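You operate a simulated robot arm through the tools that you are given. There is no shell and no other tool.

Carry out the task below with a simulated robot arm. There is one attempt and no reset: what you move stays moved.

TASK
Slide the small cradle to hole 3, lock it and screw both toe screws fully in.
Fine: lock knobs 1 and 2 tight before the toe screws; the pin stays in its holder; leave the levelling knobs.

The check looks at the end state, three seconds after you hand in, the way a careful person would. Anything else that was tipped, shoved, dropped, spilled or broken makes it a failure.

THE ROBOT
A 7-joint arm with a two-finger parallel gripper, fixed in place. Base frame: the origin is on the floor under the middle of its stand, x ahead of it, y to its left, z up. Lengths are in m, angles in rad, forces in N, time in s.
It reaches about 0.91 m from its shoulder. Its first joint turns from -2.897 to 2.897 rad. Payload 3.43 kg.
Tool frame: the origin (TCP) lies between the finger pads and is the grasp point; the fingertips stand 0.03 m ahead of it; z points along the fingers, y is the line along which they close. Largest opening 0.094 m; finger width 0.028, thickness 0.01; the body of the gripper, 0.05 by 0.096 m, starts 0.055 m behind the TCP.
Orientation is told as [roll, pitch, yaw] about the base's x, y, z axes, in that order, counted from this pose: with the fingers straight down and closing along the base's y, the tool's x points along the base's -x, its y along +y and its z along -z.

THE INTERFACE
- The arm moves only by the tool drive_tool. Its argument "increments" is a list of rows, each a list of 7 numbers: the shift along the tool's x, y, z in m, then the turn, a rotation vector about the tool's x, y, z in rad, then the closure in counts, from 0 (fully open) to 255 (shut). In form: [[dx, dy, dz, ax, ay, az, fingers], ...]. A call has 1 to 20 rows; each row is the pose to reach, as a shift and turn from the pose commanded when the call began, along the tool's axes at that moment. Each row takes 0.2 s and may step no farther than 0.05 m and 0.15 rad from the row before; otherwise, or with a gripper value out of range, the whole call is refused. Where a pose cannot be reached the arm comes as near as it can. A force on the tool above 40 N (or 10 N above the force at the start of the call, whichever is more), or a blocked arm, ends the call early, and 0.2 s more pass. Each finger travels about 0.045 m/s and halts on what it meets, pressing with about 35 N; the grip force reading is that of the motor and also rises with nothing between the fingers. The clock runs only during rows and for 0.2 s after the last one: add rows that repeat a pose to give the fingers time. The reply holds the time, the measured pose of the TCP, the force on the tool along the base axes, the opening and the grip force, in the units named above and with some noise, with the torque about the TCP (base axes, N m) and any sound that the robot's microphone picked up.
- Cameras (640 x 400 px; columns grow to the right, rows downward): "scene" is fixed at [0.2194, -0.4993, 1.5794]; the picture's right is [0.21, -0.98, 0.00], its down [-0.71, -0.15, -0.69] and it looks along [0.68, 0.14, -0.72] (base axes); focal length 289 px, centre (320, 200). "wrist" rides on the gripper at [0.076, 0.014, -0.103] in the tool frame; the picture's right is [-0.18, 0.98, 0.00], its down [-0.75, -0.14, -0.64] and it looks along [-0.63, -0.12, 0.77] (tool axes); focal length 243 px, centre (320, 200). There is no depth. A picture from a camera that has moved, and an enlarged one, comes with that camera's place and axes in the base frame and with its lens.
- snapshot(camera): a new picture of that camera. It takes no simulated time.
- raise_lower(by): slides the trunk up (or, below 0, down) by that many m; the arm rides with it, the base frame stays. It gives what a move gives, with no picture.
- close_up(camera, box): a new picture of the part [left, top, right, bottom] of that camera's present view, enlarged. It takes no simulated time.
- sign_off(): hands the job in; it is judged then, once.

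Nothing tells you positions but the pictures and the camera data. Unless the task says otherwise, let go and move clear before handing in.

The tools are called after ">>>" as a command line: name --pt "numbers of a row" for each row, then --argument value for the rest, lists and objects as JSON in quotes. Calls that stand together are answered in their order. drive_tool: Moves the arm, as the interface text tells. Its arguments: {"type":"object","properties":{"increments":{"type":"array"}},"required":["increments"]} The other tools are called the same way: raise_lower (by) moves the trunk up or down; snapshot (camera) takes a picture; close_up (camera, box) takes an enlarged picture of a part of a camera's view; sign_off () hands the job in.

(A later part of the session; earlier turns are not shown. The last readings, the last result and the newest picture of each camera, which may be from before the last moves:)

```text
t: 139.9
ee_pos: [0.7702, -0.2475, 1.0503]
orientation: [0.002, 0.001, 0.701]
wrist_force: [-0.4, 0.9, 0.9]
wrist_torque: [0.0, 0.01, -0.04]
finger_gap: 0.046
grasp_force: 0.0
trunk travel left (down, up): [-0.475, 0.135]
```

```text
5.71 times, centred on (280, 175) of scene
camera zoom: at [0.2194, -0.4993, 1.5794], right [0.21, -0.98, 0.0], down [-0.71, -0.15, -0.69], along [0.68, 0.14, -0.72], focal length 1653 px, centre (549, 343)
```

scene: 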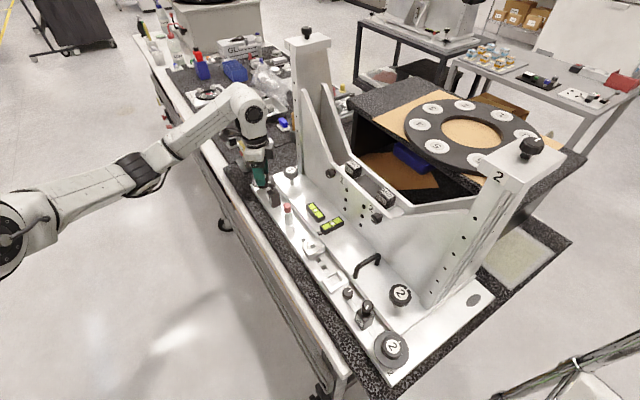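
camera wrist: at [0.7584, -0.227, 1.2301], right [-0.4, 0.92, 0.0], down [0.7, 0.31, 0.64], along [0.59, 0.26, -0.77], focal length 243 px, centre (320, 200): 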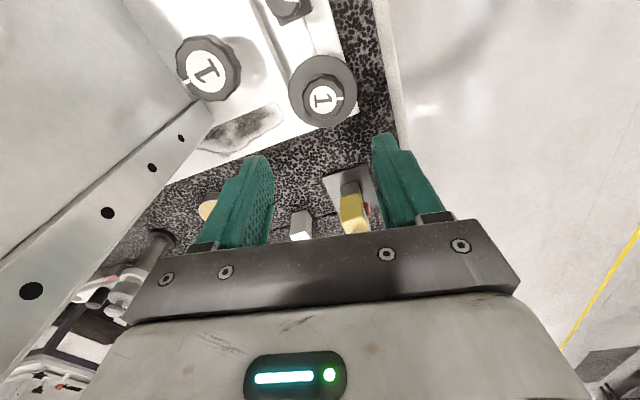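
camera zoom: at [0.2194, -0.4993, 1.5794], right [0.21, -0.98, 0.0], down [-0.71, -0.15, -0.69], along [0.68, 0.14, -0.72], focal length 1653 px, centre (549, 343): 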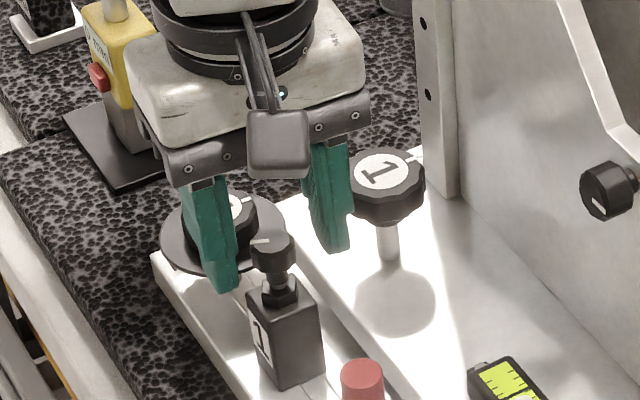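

Knob is between the pads. Closing on toe screw 1.

>>> drive_tool --pt "-0.001 0 0 0 0 0 150" --pt "-0.001 0 0 0 0 0 190" --pt "-0.001 0 0 0 0 0 230" --pt "-0.001 0 0 0 0 0 230"

>>> close_up --camera "wrist" --box '[220, 80, 420, 220]'

```text
t: 140.9
ee_pos: [0.7696, -0.2453, 1.0508]
orientation: [0.003, 0.0, 0.701]
wrist_force: [-11.3, 10.6, -1.9]
wrist_torque: [0.18, 0.18, 0.01]
finger_gap: 0.0216
grasp_force: 44.9
trunk travel left (down, up): [-0.475, 0.135]
```

```text
2.86 times, centred on (320, 150) of wrist
camera zoom: at [0.7025, -0.285, 1.1536], right [-0.49, 0.87, 0.0], down [0.67, 0.38, 0.64], along [0.56, 0.32, -0.77], focal length 693 px, centre (320, 343)
```

zoom: 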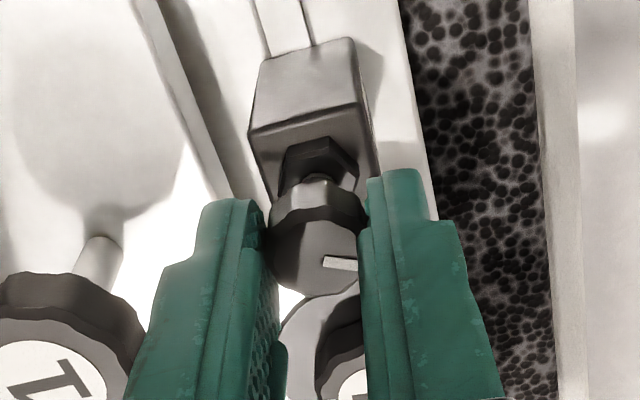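

Gripped at 21.6 mm. I'll ease the side load and turn clockwise, watching the vertical force to learn the thread's lead.

>>> drive_tool --pt "0 0.001 0 0 0 0 230" --pt "0 0.001 0 0 0 0.145 230" --pt "0 0.001 0 0 0 0.29 230" --pt "0 0.001 0 0 0 0.435 230" --pt "0 0.001 0 0 0 0.58 230" --pt "0 0.001 0 0 0 0.725 230" --pt "0 0.001 0 0 0 0.87 230" --pt "0 0.001 0 0 0 1.015 230" --pt "0 0.001 0 0 0 1.16 230" --pt "0 0.001 0 0 0 1.305 230" --pt "0 0.001 0 0 0 1.305 230"

>>> close_up --camera "wrist" --box '[220, 80, 420, 220]'

```text
t: 143.3
ee_pos: [0.7702, -0.2488, 1.0519]
orientation: [-0.003, 0.001, -0.61]
wrist_force: [-2.8, -15.4, -12.9]
wrist_torque: [-0.6, -0.42, 0.0]
finger_gap: 0.0214
grasp_force: 45.3
trunk travel left (down, up): [-0.475, 0.135]
```

```text
2.86 times, centred on (320, 150) of wrist
camera zoom: at [0.7156, -0.1936, 1.1537], right [0.71, 0.7, 0.0], down [0.54, -0.55, 0.64], along [0.45, -0.46, -0.77], focal length 693 px, centre (320, 343)
```

zoom: 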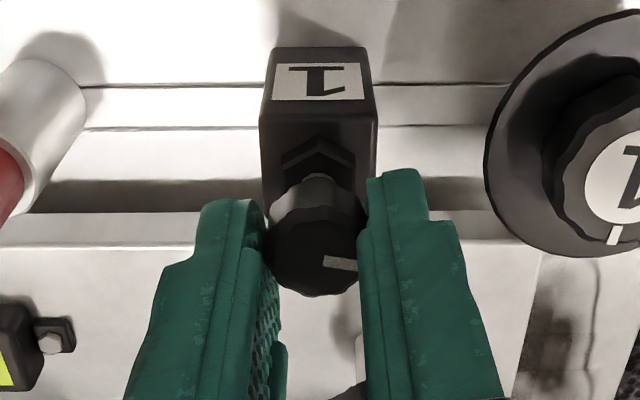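

The screw draws down as it turns (it pulled 13 N on the fingers). I'll re-centre, lower a little and continue.

>>> drive_tool --pt "0 0 0 0 0 0 190" --pt "0.0004 -0.0008 0.001 0 0 0 170" --pt "0.0004 -0.0008 0.001 0 0 0 230" --pt "0.0004 -0.0008 0.001 0 0 0 230" --pt "0.0004 -0.0008 0.0011 0 0 0.145 230" --pt "0.0004 -0.0008 0.0012 0 0 0.29 230" --pt "0.0004 -0.0008 0.0013 0 0 0.435 230" --pt "0.0004 -0.0008 0.0014 0 0 0.58 230" --pt "0.0004 -0.0008 0.0014 0 0 0.725 230" --pt "0.0004 -0.0008 0.0015 0 0 0.87 230" --pt "0.0004 -0.0008 0.0016 0 0 1.015 230" --pt "0.0004 -0.0008 0.0017 0 0 1.16 230" --pt "0.0004 -0.0008 0.0018 0 0 1.305 230" --pt "0.0004 -0.0008 0.0018 0 0 1.305 230"

>>> close_up --camera "wrist" --box '[220, 80, 420, 220]'

>>> close_up --camera "scene" --box '[245, 140, 315, 210]'

```text
t: 146.3
ee_pos: [0.7681, -0.2451, 1.0494]
orientation: [-0.003, 0.001, -1.909]
wrist_force: [-12.2, 1.3, 10.6]
wrist_torque: [0.11, 0.09, 0.03]
finger_gap: 0.0218
grasp_force: 44.9
trunk travel left (down, up): [-0.475, 0.135]
```

```text
2.86 times, centred on (320, 150) of wrist
camera zoom: at [0.8077, -0.1794, 1.1526], right [0.87, -0.5, 0.0], down [-0.38, -0.67, 0.64], along [-0.32, -0.55, -0.77], focal length 693 px, centre (320, 343)
```

zoom: 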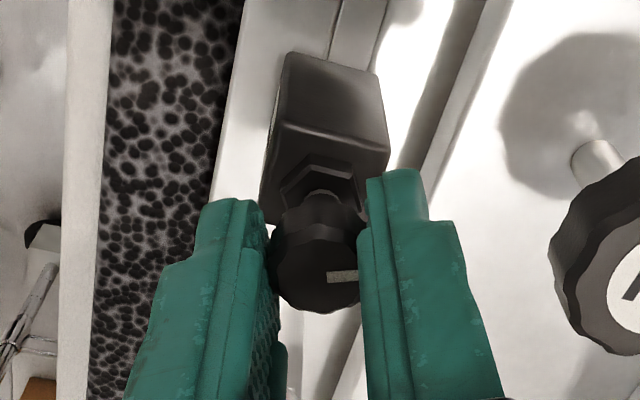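

```text
5.71 times, centred on (280, 175) of scene
camera zoom: at [0.2194, -0.4993, 1.5794], right [0.21, -0.98, 0.0], down [-0.71, -0.15, -0.69], along [0.68, 0.14, -0.72], focal length 1653 px, centre (549, 343)
```

zoom: 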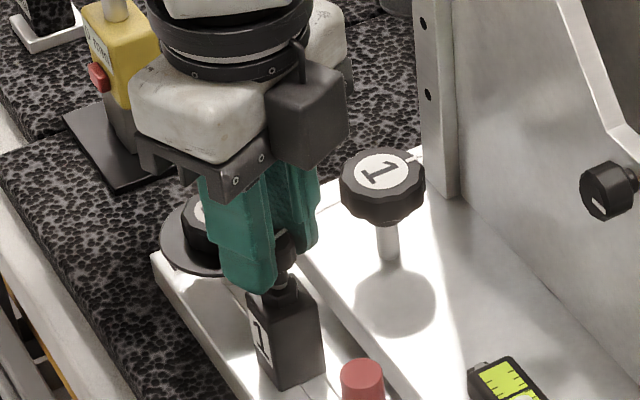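

Turned 150° total. I'll open and swing back, then compare the knob's height with before.

>>> drive_tool --pt "0 0 0 0 0 0 170" --pt "0 0 0 0 0 0 130" --pt "0 0 0 0 0 -0.145 130" --pt "0 0 0 0 0 -0.29 130" --pt "0 0 0 0 0 -0.435 130" --pt "0 0 0 0 0 -0.58 130" --pt "0 0 0 0 0 -0.725 130" --pt "0 0 0 0 0 -0.87 130" --pt "0 0 0 0 0 -1.015 130" --pt "0 0 0 0 0 -1.16 130" --pt "0 0 0 0 0 -1.305 130" --pt "0 0 0 0 0 -1.45 130" --pt "0 0 0 0 0 -1.595 130" --pt "0 0 0 0 0 -1.74 130" --pt "0 0 0 0 0 -1.885 130" --pt "0 0 0 0 0 -2.03 130" --pt "0 0 0 0 0 -2.175 130" --pt "0 0 0 0 0 -2.32 130" --pt "0 0 0 0 0 -2.465 130" --pt "0 0 0 0 0 -2.61 130"

>>> close_up --camera "wrist" --box '[220, 80, 420, 220]'

>>> close_up --camera "scene" --box '[245, 140, 315, 210]'

```text
t: 150.5
ee_pos: [0.7695, -0.2475, 1.0484]
orientation: [0.002, 0.0, 0.703]
wrist_force: [-0.9, 0.5, -0.1]
wrist_torque: [0.0, 0.01, 0.01]
finger_gap: 0.046
grasp_force: 0.0
trunk travel left (down, up): [-0.475, 0.135]
```

```text
2.86 times, centred on (320, 150) of wrist
camera zoom: at [0.7023, -0.2858, 1.152], right [-0.49, 0.87, 0.0], down [0.67, 0.38, 0.64], along [0.56, 0.32, -0.77], focal length 693 px, centre (320, 343)
```

zoom: 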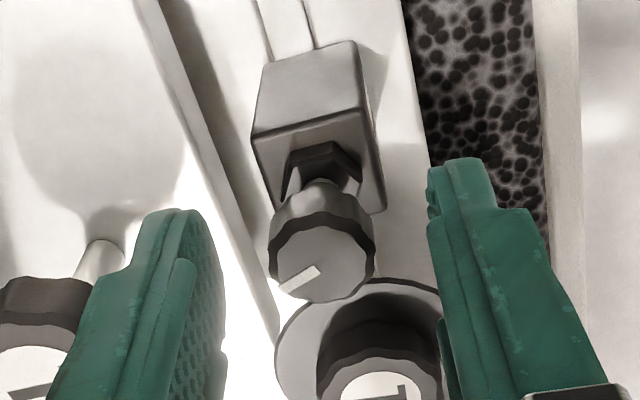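

```text
5.71 times, centred on (280, 175) of scene
camera zoom: at [0.2194, -0.4993, 1.5794], right [0.21, -0.98, 0.0], down [-0.71, -0.15, -0.69], along [0.68, 0.14, -0.72], focal length 1653 px, centre (549, 343)
```

zoom: 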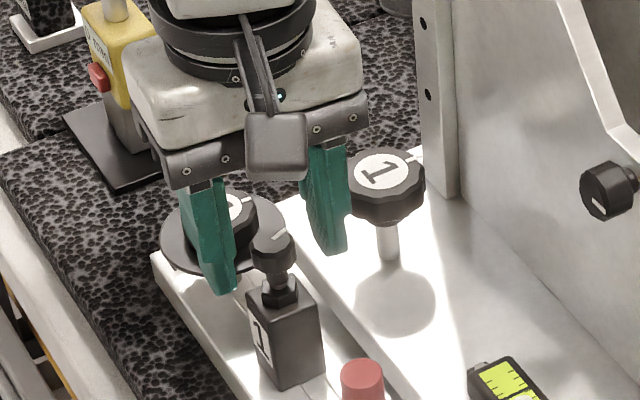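

I'll take a high zoom of the toe screw so I can measure how far it goes in per stroke.

>>> close_up --camera "scene" --box '[262, 160, 292, 190]'

>>> close_up --camera "scene" --box '[350, 290, 385, 330]'

```text
13.33 times, centred on (277, 175) of scene
camera zoom: at [0.2194, -0.4993, 1.5794], right [0.21, -0.98, 0.0], down [-0.71, -0.15, -0.69], along [0.68, 0.14, -0.72], focal length 3856 px, centre (893, 533)
```

zoom: 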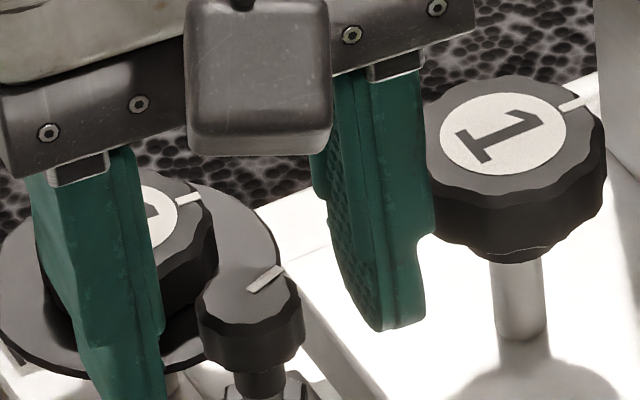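

```text
10.00 times, centred on (368, 310) of scene
camera zoom: at [0.2194, -0.4993, 1.5794], right [0.21, -0.98, 0.0], down [-0.71, -0.15, -0.69], along [0.68, 0.14, -0.72], focal length 2892 px, centre (-155, -900)
```

zoom: 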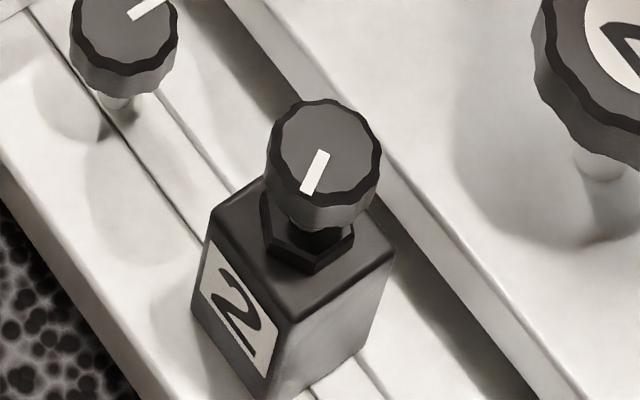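

>>> close_up --camera "scene" --box '[262, 172, 292, 202]'

>>> close_up --camera "wrist" --box '[285, 125, 355, 185]'

```text
13.33 times, centred on (277, 187) of scene
camera zoom: at [0.2194, -0.4993, 1.5794], right [0.21, -0.98, 0.0], down [-0.71, -0.15, -0.69], along [0.68, 0.14, -0.72], focal length 3856 px, centre (893, 373)
```

zoom: 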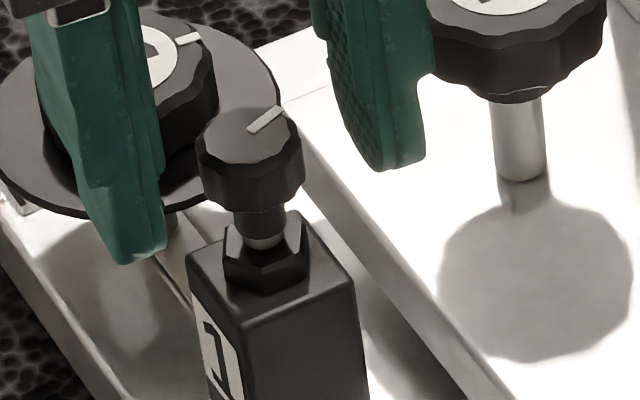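

```text
6.67 times, centred on (320, 155) of wrist
camera zoom: at [0.7023, -0.2858, 1.152], right [-0.49, 0.87, 0.0], down [0.67, 0.38, 0.64], along [0.56, 0.32, -0.77], focal length 1618 px, centre (320, 500)
```

zoom: 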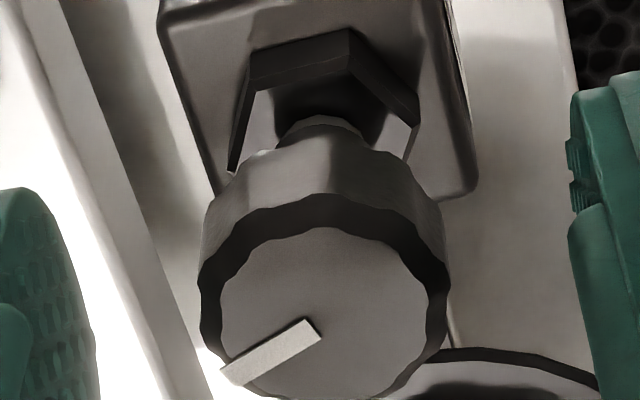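

The shank gap above the nut has shrunk from roughly 4 mm to about 2.5 mm, so the lead is coarse and about half a turn more should seat it. Regripping with a small centre correction and turning on.

>>> drive_tool --pt "-0.0002 0.0007 0 0 0 0 180" --pt "-0.0002 0.0007 0 0 0 0 230" --pt "-0.0002 0.0007 0 0 0 0 230" --pt "-0.0002 0.0007 0.0001 0 0 0.145 230" --pt "-0.0002 0.0007 0.0002 0 0 0.29 230" --pt "-0.0002 0.0007 0.0003 0 0 0.435 230" --pt "-0.0002 0.0007 0.0003 0 0 0.58 230" --pt "-0.0002 0.0007 0.0004 0 0 0.725 230" --pt "-0.0002 0.0007 0.0005 0 0 0.87 230" --pt "-0.0002 0.0007 0.0006 0 0 1.015 230" --pt "-0.0002 0.0007 0.0007 0 0 1.16 230" --pt "-0.0002 0.0007 0.0008 0 0 1.305 230" --pt "-0.0002 0.0007 0.0008 0 0 1.45 230" --pt "-0.0002 0.0007 0.0009 0 0 1.595 230" --pt "-0.0002 0.0007 0.001 0 0 1.74 230" --pt "-0.0002 0.0007 0.0011 0 0 1.885 230" --pt "-0.0002 0.0007 0.0012 0 0 2.03 230" --pt "-0.0002 0.0007 0.0012 0 0 2.175 230" --pt "-0.0002 0.0007 0.0013 0 0 2.32 230" --pt "-0.0002 0.0007 0.0013 0 0 2.32 230"

>>> close_up --camera "wrist" --box '[220, 80, 420, 220]'

>>> close_up --camera "scene" --box '[262, 172, 292, 202]'

```text
t: 154.7
ee_pos: [0.7673, -0.2446, 1.048]
orientation: [-0.002, 0.002, -1.621]
wrist_force: [-12.6, -2.1, -1.4]
wrist_torque: [0.11, 0.18, 0.18]
finger_gap: 0.0216
grasp_force: 44.9
trunk travel left (down, up): [-0.475, 0.135]
```

```text
2.86 times, centred on (320, 150) of wrist
camera zoom: at [0.7866, -0.1711, 1.1512], right [0.97, -0.23, 0.0], down [-0.18, -0.75, 0.64], along [-0.15, -0.62, -0.77], focal length 693 px, centre (320, 343)
```

zoom: 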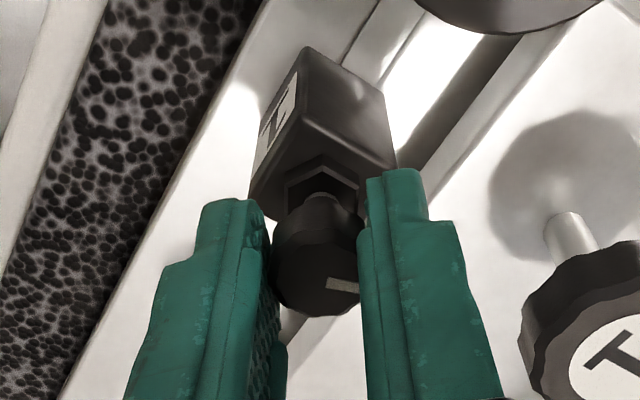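

```text
13.33 times, centred on (277, 187) of scene
camera zoom: at [0.2194, -0.4993, 1.5794], right [0.21, -0.98, 0.0], down [-0.71, -0.15, -0.69], along [0.68, 0.14, -0.72], focal length 3856 px, centre (893, 373)
```

zoom: 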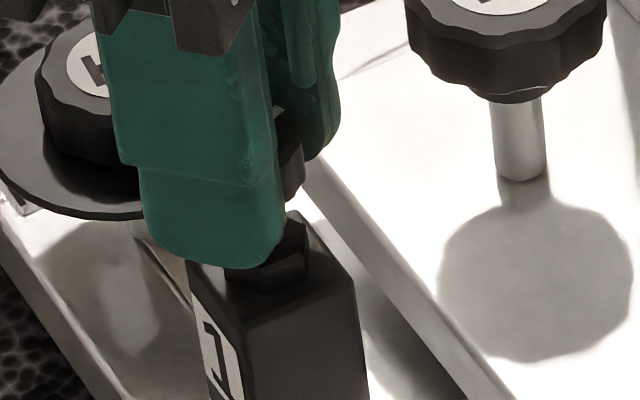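

The tick slipped in the fingers during this stroke, so the screw may have seated. I'll open and look at the gap.

>>> drive_tool --pt "0 0 0 0 0 0 170" --pt "0 0 0 0 0 0 130" --pt "0 0 0 0 0 -0.145 130" --pt "0 0 0 0 0 -0.29 130" --pt "0 0 0 0 0 -0.435 130" --pt "0 0 0 0 0 -0.58 130" --pt "0 0 0 0 0 -0.725 130" --pt "0 0 0 0 0 -0.87 130" --pt "0 0 0 0 0 -1.015 130" --pt "0 0 0 0 0 -1.16 130" --pt "0 0 0 0 0 -1.305 130" --pt "0 0 0 0 0 -1.45 130" --pt "0 0 0 0 0 -1.595 130" --pt "0 0 0 0 0 -1.74 130" --pt "0 0 0 0 0 -1.885 130" --pt "0 0 0 0 0 -2.03 130" --pt "0 0 0 0 0 -2.175 130" --pt "0 0 0 0 0 -2.32 130" --pt "0 0 0 0 0 -2.32 130"

>>> close_up --camera "wrist" --box '[220, 80, 420, 220]'

>>> close_up --camera "scene" --box '[262, 172, 292, 202]'

>>> close_up --camera "wrist" --box '[285, 125, 355, 185]'

```text
t: 158.7
ee_pos: [0.768, -0.2466, 1.0484]
orientation: [0.001, 0.0, 0.702]
wrist_force: [0.0, -0.1, -0.2]
wrist_torque: [0.02, 0.01, 0.0]
finger_gap: 0.0462
grasp_force: 0.1
trunk travel left (down, up): [-0.475, 0.135]
```

```text
2.86 times, centred on (320, 150) of wrist
camera zoom: at [0.7017, -0.2851, 1.151], right [-0.49, 0.87, 0.0], down [0.67, 0.38, 0.64], along [0.56, 0.32, -0.77], focal length 693 px, centre (320, 343)
```

zoom: 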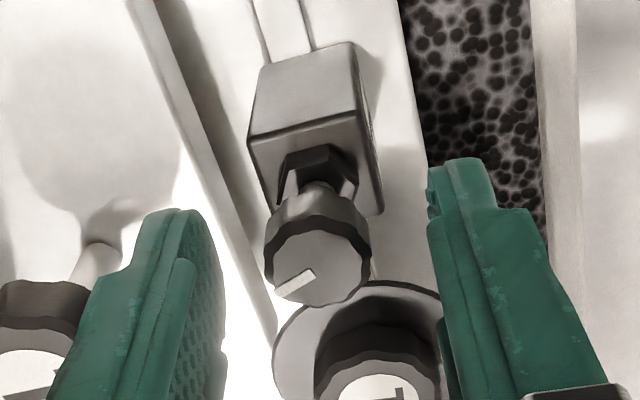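

```text
13.33 times, centred on (277, 187) of scene
camera zoom: at [0.2194, -0.4993, 1.5794], right [0.21, -0.98, 0.0], down [-0.71, -0.15, -0.69], along [0.68, 0.14, -0.72], focal length 3856 px, centre (893, 373)
```

zoom: 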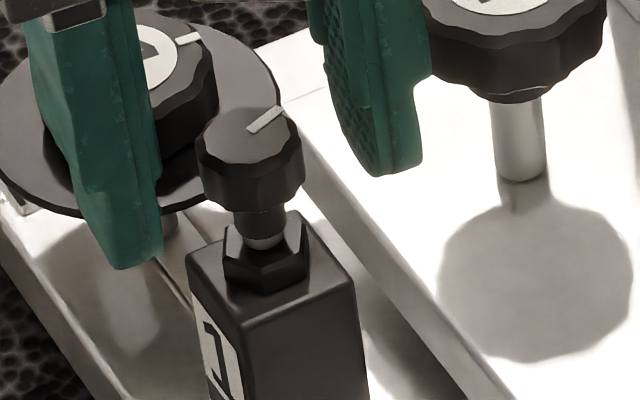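

```text
6.67 times, centred on (320, 155) of wrist
camera zoom: at [0.7017, -0.2851, 1.151], right [-0.49, 0.87, 0.0], down [0.67, 0.38, 0.64], along [0.56, 0.32, -0.77], focal length 1618 px, centre (320, 500)
```

zoom: 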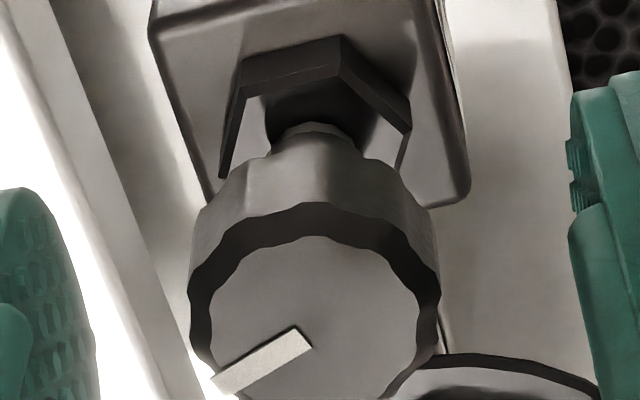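

After releasing, the tick is exactly where it was before this stroke: the screw seems to be at a stop. I'll test with a firm grip and a short turn, reading the torque.

>>> drive_tool --pt "0.0005 0.0003 0.0015 0 0 0 180" --pt "0.0005 0.0003 0.0015 0 0 0 255" --pt "0.0005 0.0003 0.0015 0 0 0 255" --pt "0.0005 0.0003 0.0015 0 0 0 255" --pt "0.0005 0.0003 0.0015 0 0 0.145 255" --pt "0.0005 0.0003 0.0015 0 0 0.29 255" --pt "0.0005 0.0003 0.0015 0 0 0.29 255"

>>> close_up --camera "wrist" --box '[220, 80, 420, 220]'

```text
t: 160.3
ee_pos: [0.7684, -0.2462, 1.0463]
orientation: [0.0, 0.001, 0.409]
wrist_force: [10.3, -8.9, -0.1]
wrist_torque: [-0.26, -0.2, 0.23]
finger_gap: 0.0216
grasp_force: 45.0
trunk travel left (down, up): [-0.475, 0.135]
```

```text
2.86 times, centred on (320, 150) of wrist
camera zoom: at [0.6932, -0.2646, 1.1494], right [-0.22, 0.98, 0.0], down [0.75, 0.17, 0.64], along [0.63, 0.14, -0.77], focal length 693 px, centre (320, 343)
```

zoom: 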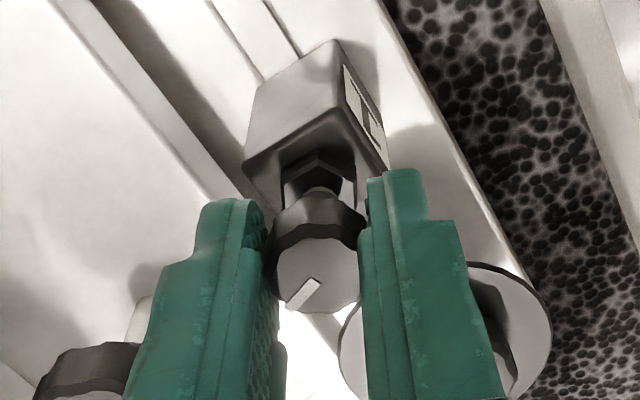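

>>> drive_tool --pt "-0.0003 0.0003 0 0 0 0.145 255" --pt "-0.0003 0.0003 0 0 0 0.29 255" --pt "-0.0003 0.0003 0 0 0 0.435 255" --pt "-0.0003 0.0003 0 0 0 0.58 255" --pt "-0.0003 0.0003 0 0 0 0.58 255"

>>> close_up --camera "wrist" --box '[220, 80, 420, 220]'

>>> close_up --camera "scene" --box '[262, 165, 292, 195]'

```text
t: 161.5
ee_pos: [0.7672, -0.2471, 1.047]
orientation: [0.0, 0.003, -0.174]
wrist_force: [0.6, -16.7, -0.4]
wrist_torque: [-0.26, 0.17, 0.0]
finger_gap: 0.0213
grasp_force: 45.0
trunk travel left (down, up): [-0.475, 0.135]
```

```text
2.86 times, centred on (320, 150) of wrist
camera zoom: at [0.6955, -0.2205, 1.1495], right [0.35, 0.94, 0.0], down [0.72, -0.27, 0.64], along [0.6, -0.23, -0.77], focal length 693 px, centre (320, 343)
```

zoom: 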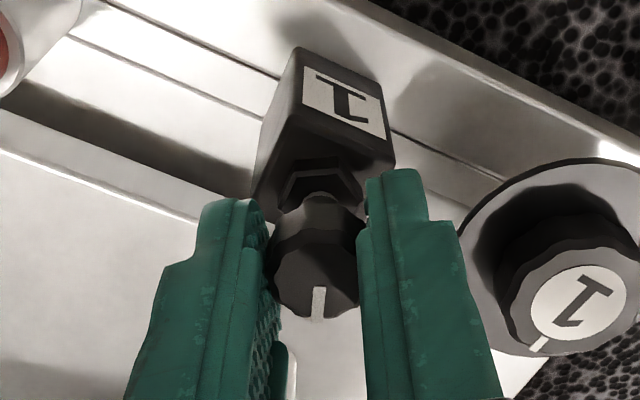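

```text
13.33 times, centred on (277, 180) of scene
camera zoom: at [0.2194, -0.4993, 1.5794], right [0.21, -0.98, 0.0], down [-0.71, -0.15, -0.69], along [0.68, 0.14, -0.72], focal length 3856 px, centre (893, 467)
```

zoom: 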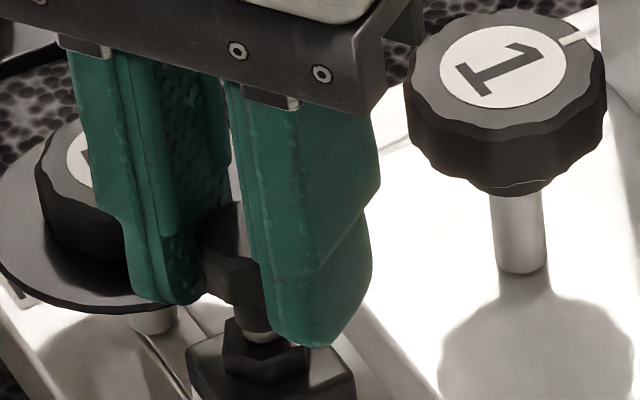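

The fingers just cam around the knob, so toe screw 1 resists further turning. To judge whether this is "fully in", I'll compare with the untouched toe screw 2 from the same relative viewpoint. Releasing and rising.

>>> drive_tool --pt "0 0 0 0 0 0 170" --pt "0 0 0 0 0 0 130" --pt "0 0 -0.03 0 0 0 130" --pt "0 0 -0.06 0 0 0 130" --pt "0 0 -0.08 0 0 -0.14 130" --pt "0 0 -0.08 0 0 -0.28 130" --pt "0 0 -0.08 0 0 -0.42 130" --pt "0 0 -0.08 0 0 -0.56 130" --pt "0 0 -0.08 0 0 -0.7 130" --pt "0 0 -0.08 0 0 -0.84 130" --pt "0 0 -0.08 0 0 -0.877 130" --pt "0 0 -0.08 0 0 -0.877 130"

>>> close_up --camera "wrist" --box '[270, 90, 370, 160]'

>>> close_up --camera "scene" --box '[262, 165, 292, 195]'

>>> close_up --camera "scene" --box '[355, 295, 375, 325]'

```text
t: 164.1
ee_pos: [0.7694, -0.2457, 1.1261]
orientation: [0.001, 0.0, 0.709]
wrist_force: [-0.4, 0.2, -0.1]
wrist_torque: [0.03, 0.01, -0.07]
finger_gap: 0.0461
grasp_force: 0.0
trunk travel left (down, up): [-0.475, 0.135]
```

```text
5.71 times, centred on (320, 125) of wrist
camera zoom: at [0.7017, -0.2852, 1.2296], right [-0.5, 0.87, 0.0], down [0.67, 0.38, 0.64], along [0.55, 0.32, -0.77], focal length 1386 px, centre (320, 629)
```

zoom: 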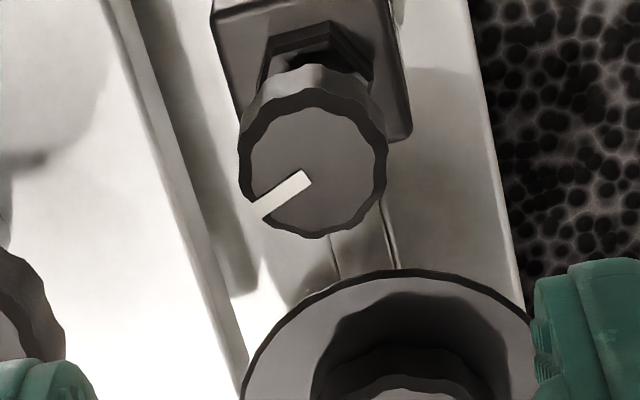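

```text
13.33 times, centred on (277, 180) of scene
camera zoom: at [0.2194, -0.4993, 1.5794], right [0.21, -0.98, 0.0], down [-0.71, -0.15, -0.69], along [0.68, 0.14, -0.72], focal length 3856 px, centre (893, 467)
```

zoom: 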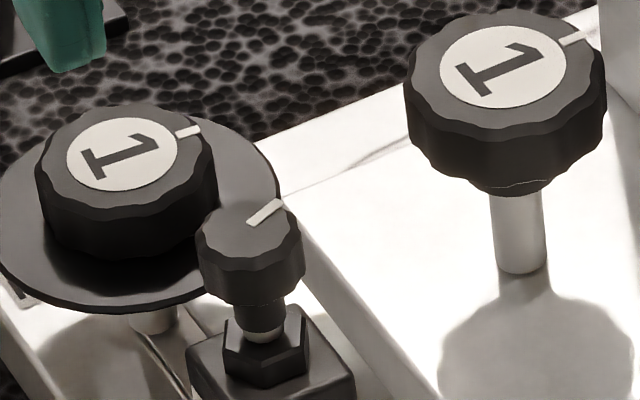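

```text
13.33 times, centred on (365, 310) of scene
camera zoom: at [0.2194, -0.4993, 1.5794], right [0.21, -0.98, 0.0], down [-0.71, -0.15, -0.69], along [0.68, 0.14, -0.72], focal length 3856 px, centre (-280, -1267)
```

zoom: 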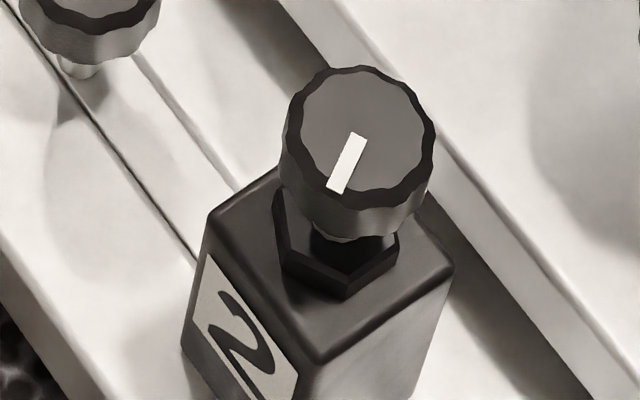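

To tell a true stop from poor grip, I'll grip toe screw 1 again, turn it a little counter-clockwise, then clockwise back, and watch whether it follows.

>>> drive_tool --pt "0 0 0.03 0 0 0.145 130" --pt "0 0 0.06 0 0 0.29 130" --pt "0 0 0.0785 0 0 0.435 130" --pt "0 0 0.0785 0 0 0.58 130" --pt "0 0 0.0785 0 0 0.58 180" --pt "0 0 0.0785 0 0 0.58 255" --pt "0 0 0.0785 0 0 0.58 255" --pt "0 0 0.0785 0 0 0.435 255" --pt "0 0 0.0785 0 0 0.29 255" --pt "0 0 0.0785 0 0 0.145 255" --pt "0 0 0.0785 0 0 0 255" --pt "0 0 0.0785 0 0 0 255"

>>> close_up --camera "wrist" --box '[220, 80, 420, 220]'

```text
t: 166.7
ee_pos: [0.7679, -0.2472, 1.0477]
orientation: [0.0, 0.003, 0.709]
wrist_force: [3.3, -16.6, 5.7]
wrist_torque: [-0.27, -0.09, 0.02]
finger_gap: 0.0214
grasp_force: 44.6
trunk travel left (down, up): [-0.475, 0.135]
```

```text
2.86 times, centred on (320, 150) of wrist
camera zoom: at [0.7013, -0.2861, 1.1511], right [-0.5, 0.87, 0.0], down [0.67, 0.38, 0.64], along [0.56, 0.32, -0.77], focal length 693 px, centre (320, 343)
```

zoom: 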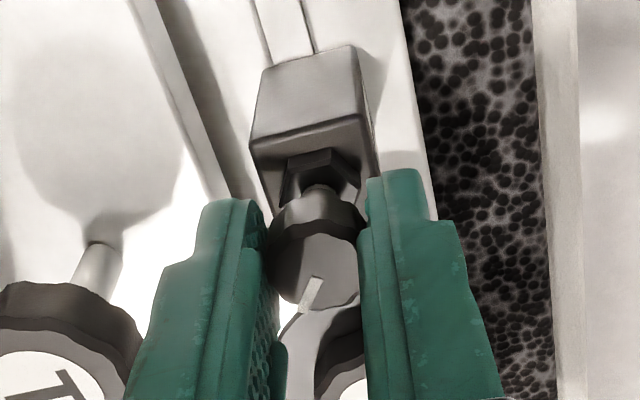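

It follows perfectly counter-clockwise, so the grip is good and the earlier clockwise resistance is a real stop. I'll turn it clockwise again firmly back against the stop.

>>> drive_tool --pt "0 0 0 0 0 0.145 255" --pt "0 0 0 0 0 0.29 255" --pt "0 0 0 0 0 0.435 255" --pt "0 0 0 0 0 0.58 255" --pt "0 0 0 0 0 0.725 255" --pt "0 0 0 0 0 0.725 255"

>>> close_up --camera "wrist" --box '[220, 80, 420, 220]'

>>> drive_tool --pt "0 0 0 0 0 0.145 255" --pt "0 0 0 0 0 0.29 255" --pt "0 0 0 0 0 0.29 255"

>>> close_up --camera "wrist" --box '[220, 80, 420, 220]'

```text
t: 168.1
ee_pos: [0.7696, -0.2471, 1.0483]
orientation: [-0.001, -0.001, -0.019]
wrist_force: [12.2, -22.3, 8.6]
wrist_torque: [-0.27, -0.24, 0.24]
finger_gap: 0.0216
grasp_force: 45.5
trunk travel left (down, up): [-0.475, 0.135]
```

```text
2.86 times, centred on (320, 150) of wrist
camera zoom: at [0.6933, -0.2319, 1.1507], right [0.2, 0.98, 0.0], down [0.75, -0.16, 0.64], along [0.63, -0.13, -0.77], focal length 693 px, centre (320, 343)
```

zoom: 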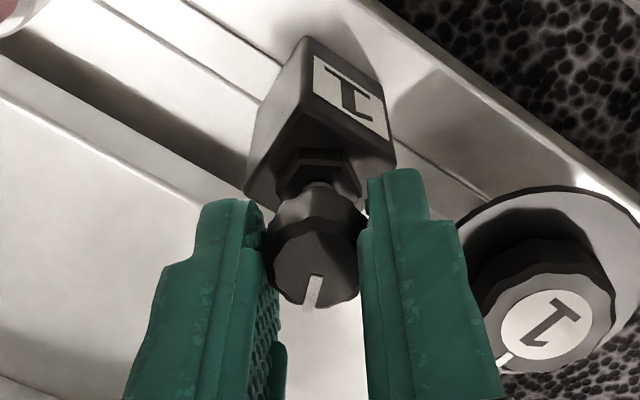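

```text
t: 168.9
ee_pos: [0.7679, -0.2478, 1.0472]
orientation: [0.0, 0.004, -0.31]
wrist_force: [-0.1, -20.2, 0.5]
wrist_torque: [-0.58, -0.25, 0.4]
finger_gap: 0.0216
grasp_force: 45.1
trunk travel left (down, up): [-0.475, 0.135]
```

```text
2.86 times, centred on (320, 150) of wrist
camera zoom: at [0.7, -0.2109, 1.1505], right [0.48, 0.88, 0.0], down [0.68, -0.37, 0.64], along [0.56, -0.3, -0.77], focal length 693 px, centre (320, 343)
```

zoom: 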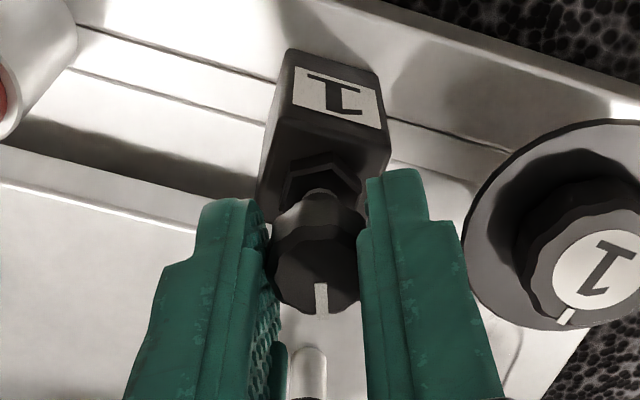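

Torque rose to 0.4 N m against the stop: toe screw 1 is fully in. Now over to toe screw 2, travelling high along the front.

>>> drive_tool --pt "0 0 0 0 0 0 170" --pt "0 0 0 0 0 0 130" --pt "0 0 -0.045 0 0 0 130" --pt "0 0 -0.09 0 0 0 130" --pt "0.0187 -0.037 -0.09 0 0 -0.101 130" --pt "0.0374 -0.0739 -0.09 0 0 -0.202 130" --pt "0.0561 -0.1109 -0.09 0 0 -0.303 130" --pt "0.0748 -0.1479 -0.09 0 0 -0.404 130" --pt "0.0936 -0.1849 -0.09 0 0 -0.505 130" --pt "0.1123 -0.2218 -0.09 0 0 -0.606 130" --pt "0.131 -0.2588 -0.09 0 0 -0.707 130" --pt "0.1497 -0.2958 -0.09 0 0 -0.808 130" --pt "0.1684 -0.3327 -0.09 0 0 -0.909 130" --pt "0.1871 -0.3697 -0.09 0 0 -1.01 130" --pt "0.1871 -0.3697 -0.09 0 0 -1.01 130"

>>> close_up --camera "wrist" --box '[220, 60, 420, 200]'

>>> close_up --camera "scene" --box '[245, 160, 315, 230]'

```text
t: 172.1
ee_pos: [0.4776, -0.5419, 1.1391]
orientation: [0.002, 0.0, 0.703]
wrist_force: [-0.2, 0.0, -0.5]
wrist_torque: [0.02, -0.01, -0.01]
finger_gap: 0.0462
grasp_force: 0.0
trunk travel left (down, up): [-0.475, 0.135]
```

```text
2.86 times, centred on (320, 130) of wrist
camera zoom: at [0.41, -0.5807, 1.2419], right [-0.5, 0.87, 0.0], down [0.67, 0.38, 0.64], along [0.56, 0.32, -0.77], focal length 693 px, centre (320, 400)
```

zoom: 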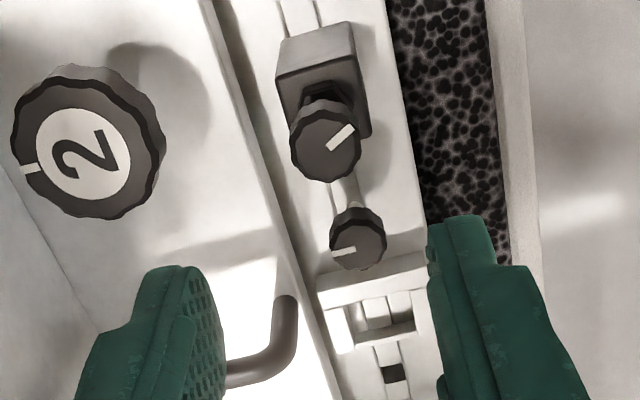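

```text
5.71 times, centred on (280, 195) of scene
camera zoom: at [0.2194, -0.4993, 1.5794], right [0.21, -0.98, 0.0], down [-0.71, -0.15, -0.69], along [0.68, 0.14, -0.72], focal length 1653 px, centre (549, 229)
```

zoom: 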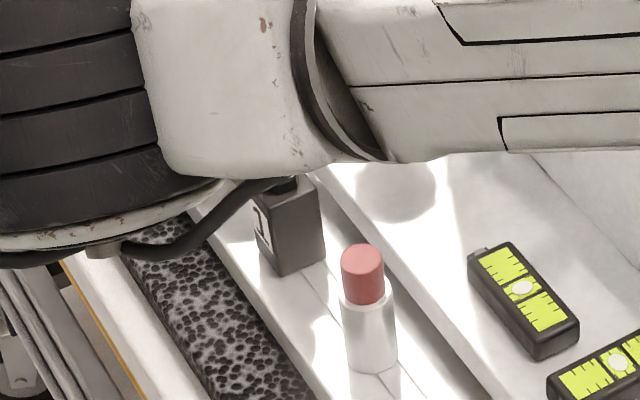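

Toe screw 2 is in view (tick at upper right). Small correction and descend partway.

>>> drive_tool --pt "0.0022 0.001 0.03 0 0 0 130" --pt "0.0022 0.001 0.06 0 0 0 130" --pt "0.0022 0.001 0.088 0 0 0 130" --pt "0.0022 0.001 0.088 0 0 0 130"

>>> close_up --camera "wrist" --box '[220, 80, 420, 220]'

>>> close_up --camera "wrist" --box '[285, 125, 355, 185]'

```text
t: 173.1
ee_pos: [0.4761, -0.5418, 1.0507]
orientation: [0.001, 0.0, 0.703]
wrist_force: [0.0, -0.6, -0.2]
wrist_torque: [0.0, -0.02, 0.04]
finger_gap: 0.0463
grasp_force: 0.0
trunk travel left (down, up): [-0.475, 0.135]
```

```text
2.86 times, centred on (320, 150) of wrist
camera zoom: at [0.4085, -0.5811, 1.1531], right [-0.49, 0.87, 0.0], down [0.67, 0.38, 0.64], along [0.56, 0.32, -0.77], focal length 693 px, centre (320, 343)
```

zoom: 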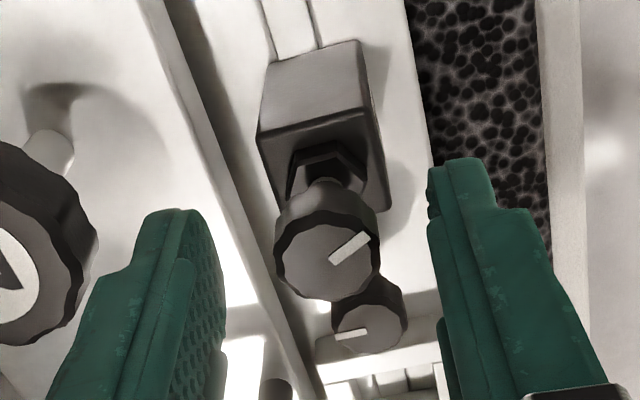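

```text
6.67 times, centred on (320, 155) of wrist
camera zoom: at [0.4085, -0.5811, 1.1531], right [-0.49, 0.87, 0.0], down [0.67, 0.38, 0.64], along [0.56, 0.32, -0.77], focal length 1618 px, centre (320, 500)
```

zoom: 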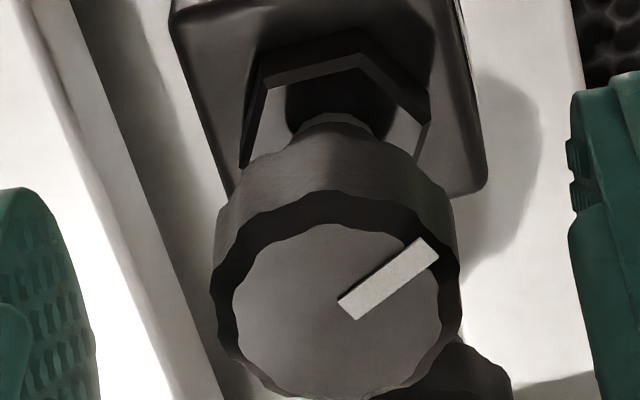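

Same view as toe 1 had. I'll centre, close, and turn toe screw 2 clockwise, lowering slightly as it goes in.

>>> drive_tool --pt "0 0.0015 0 0 0 0 180" --pt "0 0.0015 0 0 0 0 255" --pt "0 0.0015 0 0 0 0 255" --pt "0 0.0015 0.0001 0 0 0.145 255" --pt "0 0.0015 0.0002 0 0 0.29 255" --pt "0 0.0015 0.0003 0 0 0.435 255" --pt "0 0.0015 0.0004 0 0 0.58 255" --pt "0 0.0015 0.0005 0 0 0.725 255" --pt "0 0.0015 0.0006 0 0 0.87 255" --pt "0 0.0015 0.0007 0 0 1.015 255" --pt "0 0.0015 0.0008 0 0 1.16 255" --pt "0 0.0015 0.0008 0 0 1.16 255"

>>> close_up --camera "wrist" --box '[220, 80, 420, 220]'

```text
t: 175.7
ee_pos: [0.4756, -0.5422, 1.0501]
orientation: [0.0, 0.001, -0.461]
wrist_force: [2.8, -13.3, 18.2]
wrist_torque: [-0.02, 0.55, 0.0]
finger_gap: 0.0215
grasp_force: 45.1
trunk travel left (down, up): [-0.475, 0.135]
```

```text
2.86 times, centred on (320, 150) of wrist
camera zoom: at [0.4131, -0.4955, 1.1532], right [0.6, 0.8, 0.0], down [0.61, -0.46, 0.64], along [0.51, -0.39, -0.77], focal length 693 px, centre (320, 343)
```

zoom: 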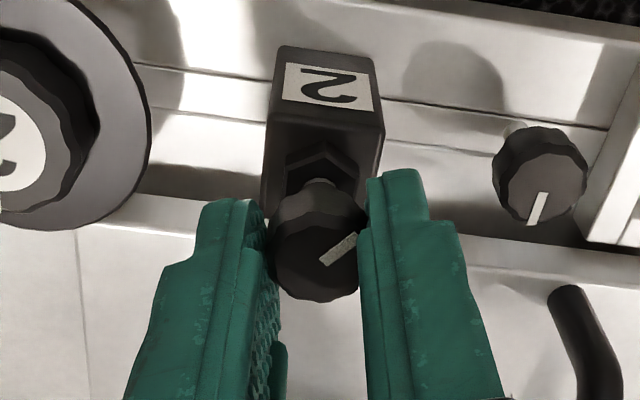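

No slip; the lead is smaller than I assumed (I'm pressing down 18 N). I'll ease up and continue.

>>> drive_tool --pt "-0.0003 -0.0007 -0.0004 0 0 0 255" --pt "-0.0003 -0.0007 -0.0003 0 0 0.145 255" --pt "-0.0003 -0.0007 -0.0003 0 0 0.29 255" --pt "-0.0003 -0.0007 -0.0002 0 0 0.435 255" --pt "-0.0003 -0.0007 -0.0002 0 0 0.58 255" --pt "-0.0003 -0.0007 -0.0001 0 0 0.725 255" --pt "-0.0003 -0.0007 -0.0001 0 0 0.87 255" --pt "-0.0003 -0.0007 0 0 0 1.015 255" --pt "-0.0003 -0.0007 0 0 0 1.16 255" --pt "-0.0003 -0.0007 0 0 0 1.305 255" --pt "-0.0003 -0.0007 0 0 0 1.305 255"

>>> close_up --camera "wrist" --box '[220, 80, 420, 220]'

```text
t: 178.1
ee_pos: [0.4738, -0.5426, 1.0504]
orientation: [-0.003, -0.001, -1.767]
wrist_force: [-2.9, -15.3, 28.8]
wrist_torque: [-0.21, -0.02, 0.0]
finger_gap: 0.0215
grasp_force: 45.2
trunk travel left (down, up): [-0.475, 0.135]
```

```text
2.86 times, centred on (320, 150) of wrist
camera zoom: at [0.5028, -0.4707, 1.1529], right [0.93, -0.37, 0.0], down [-0.28, -0.71, 0.64], along [-0.24, -0.6, -0.77], focal length 693 px, centre (320, 343)
```

zoom: 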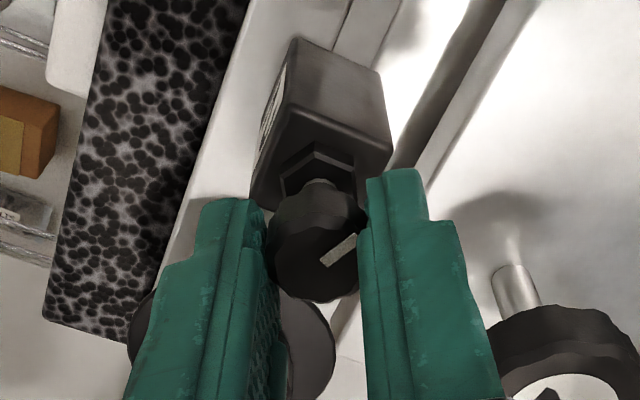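

The fingers are now pushed up harder, which is odd for a screw going in. I'll check the gap at toe 2 from the scene camera.

>>> close_up --camera "scene" --box '[350, 290, 385, 330]'

>>> close_up --camera "wrist" --box '[285, 125, 355, 185]'

```text
10.00 times, centred on (368, 310) of scene
camera zoom: at [0.2194, -0.4993, 1.5794], right [0.21, -0.98, 0.0], down [-0.71, -0.15, -0.69], along [0.68, 0.14, -0.72], focal length 2892 px, centre (-155, -900)
```

zoom: 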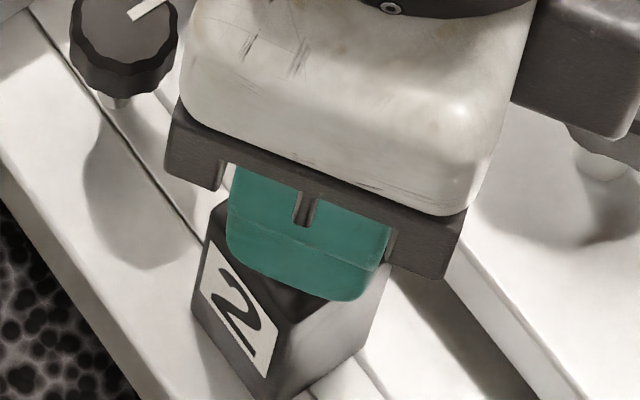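

```text
6.67 times, centred on (320, 155) of wrist
camera zoom: at [0.5028, -0.4707, 1.1529], right [0.93, -0.37, 0.0], down [-0.28, -0.71, 0.64], along [-0.24, -0.6, -0.77], focal length 1618 px, centre (320, 500)
```

zoom: 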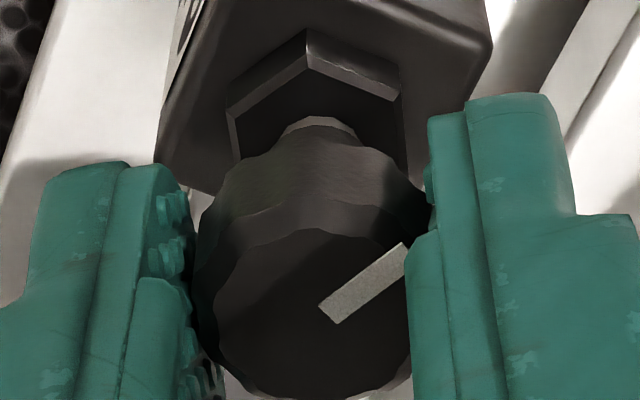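

I'll open and swing back to the earlier viewpoint at the same height to compare directly.

>>> drive_tool --pt "0 0 0 0 0 0 170" --pt "0 0 -0.0008 0 0 0 130" --pt "0 0 -0.0008 0 0 -0.145 130" --pt "0 0 -0.0008 0 0 -0.29 130" --pt "0 0 -0.0008 0 0 -0.435 130" --pt "0 0 -0.0008 0 0 -0.58 130" --pt "0 0 -0.0008 0 0 -0.725 130" --pt "0 0 -0.0008 0 0 -0.87 130" --pt "0 0 -0.0008 0 0 -1.015 130" --pt "0 0 -0.0008 0 0 -1.16 130" --pt "0 0 -0.0008 0 0 -1.305 130" --pt "0 0 -0.0008 0 0 -1.45 130" --pt "0 0 -0.0008 0 0 -1.595 130" --pt "0 0 -0.0008 0 0 -1.74 130" --pt "0 0 -0.0008 0 0 -1.885 130" --pt "0 0 -0.0008 0 0 -2.03 130" --pt "0 0 -0.0008 0 0 -2.175 130" --pt "0 0 -0.0008 0 0 -2.32 130" --pt "0 0 -0.0008 0 0 -2.465 130" --pt "0 0 -0.0008 0 0 -2.465 130"

>>> close_up --camera "wrist" --box '[220, 80, 420, 220]'

>>> close_up --camera "wrist" --box '[285, 125, 355, 185]'

>>> close_up --camera "scene" --box '[350, 290, 385, 330]'

```text
t: 182.3
ee_pos: [0.4751, -0.5428, 1.0509]
orientation: [0.002, 0.001, 0.704]
wrist_force: [0.7, -0.5, -0.8]
wrist_torque: [0.02, 0.02, 0.02]
finger_gap: 0.0461
grasp_force: 0.3
trunk travel left (down, up): [-0.475, 0.135]
```

```text
2.86 times, centred on (320, 150) of wrist
camera zoom: at [0.4077, -0.5809, 1.1531], right [-0.5, 0.87, 0.0], down [0.67, 0.38, 0.64], along [0.56, 0.32, -0.77], focal length 693 px, centre (320, 343)
```

zoom: 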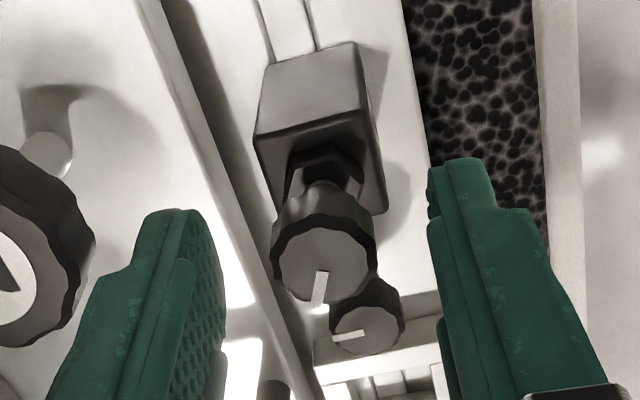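

```text
6.67 times, centred on (320, 155) of wrist
camera zoom: at [0.4077, -0.5809, 1.1531], right [-0.5, 0.87, 0.0], down [0.67, 0.38, 0.64], along [0.56, 0.32, -0.77], focal length 1618 px, centre (320, 500)
```

zoom: 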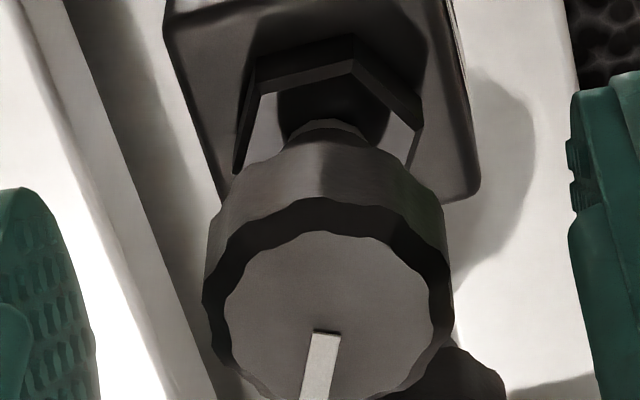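

```text
10.00 times, centred on (368, 310) of scene
camera zoom: at [0.2194, -0.4993, 1.5794], right [0.21, -0.98, 0.0], down [-0.71, -0.15, -0.69], along [0.68, 0.14, -0.72], focal length 2892 px, centre (-155, -900)
```

zoom: 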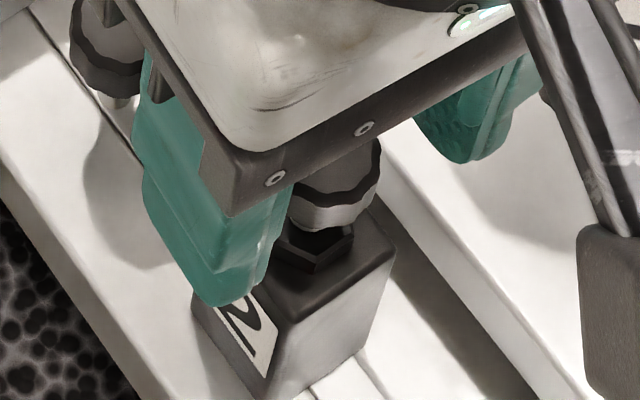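

Toe screw 2 has turned about 140° without slipping and sits essentially at the same height or slightly lower. I'll regrip (noting the force just after closing) and continue.

>>> drive_tool --pt "-0.0005 0.0006 0 0 0 0 180" --pt "-0.0005 0.0006 0 0 0 0 255" --pt "-0.0005 0.0006 0 0 0 0 255" --pt "-0.0005 0.0006 0 0 0 0 255"

>>> drive_tool --pt "0 0 0 0 0 0.145 255" --pt "0 0 0 0 0 0.29 255" --pt "0 0 0 0 0 0.435 255" --pt "0 0 0 0 0 0.58 255" --pt "0 0 0 0 0 0.725 255" --pt "0 0 0 0 0 0.87 255" --pt "0 0 0 0 0 0.87 255"

>>> close_up --camera "wrist" --box '[220, 80, 420, 220]'

```text
t: 183.3
ee_pos: [0.4746, -0.5416, 1.0507]
orientation: [0.004, 0.0, 0.7]
wrist_force: [-0.2, 1.2, 1.0]
wrist_torque: [-0.03, -0.03, 0.0]
finger_gap: 0.0218
grasp_force: 44.9
trunk travel left (down, up): [-0.475, 0.135]
```

```text
t: 184.9
ee_pos: [0.474, -0.5416, 1.0502]
orientation: [0.0, 0.004, -0.17]
wrist_force: [2.0, -6.5, -2.5]
wrist_torque: [-0.14, 0.22, -0.01]
finger_gap: 0.0213
grasp_force: 44.8
trunk travel left (down, up): [-0.475, 0.135]
```

```text
2.86 times, centred on (320, 150) of wrist
camera zoom: at [0.4021, -0.5152, 1.1533], right [0.35, 0.94, 0.0], down [0.72, -0.27, 0.64], along [0.6, -0.22, -0.77], focal length 693 px, centre (320, 343)
```

zoom: 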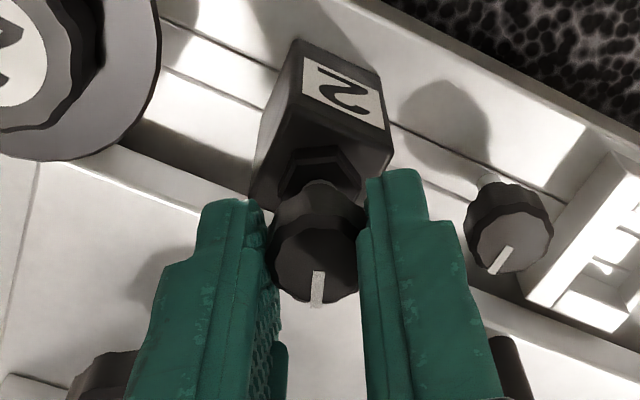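

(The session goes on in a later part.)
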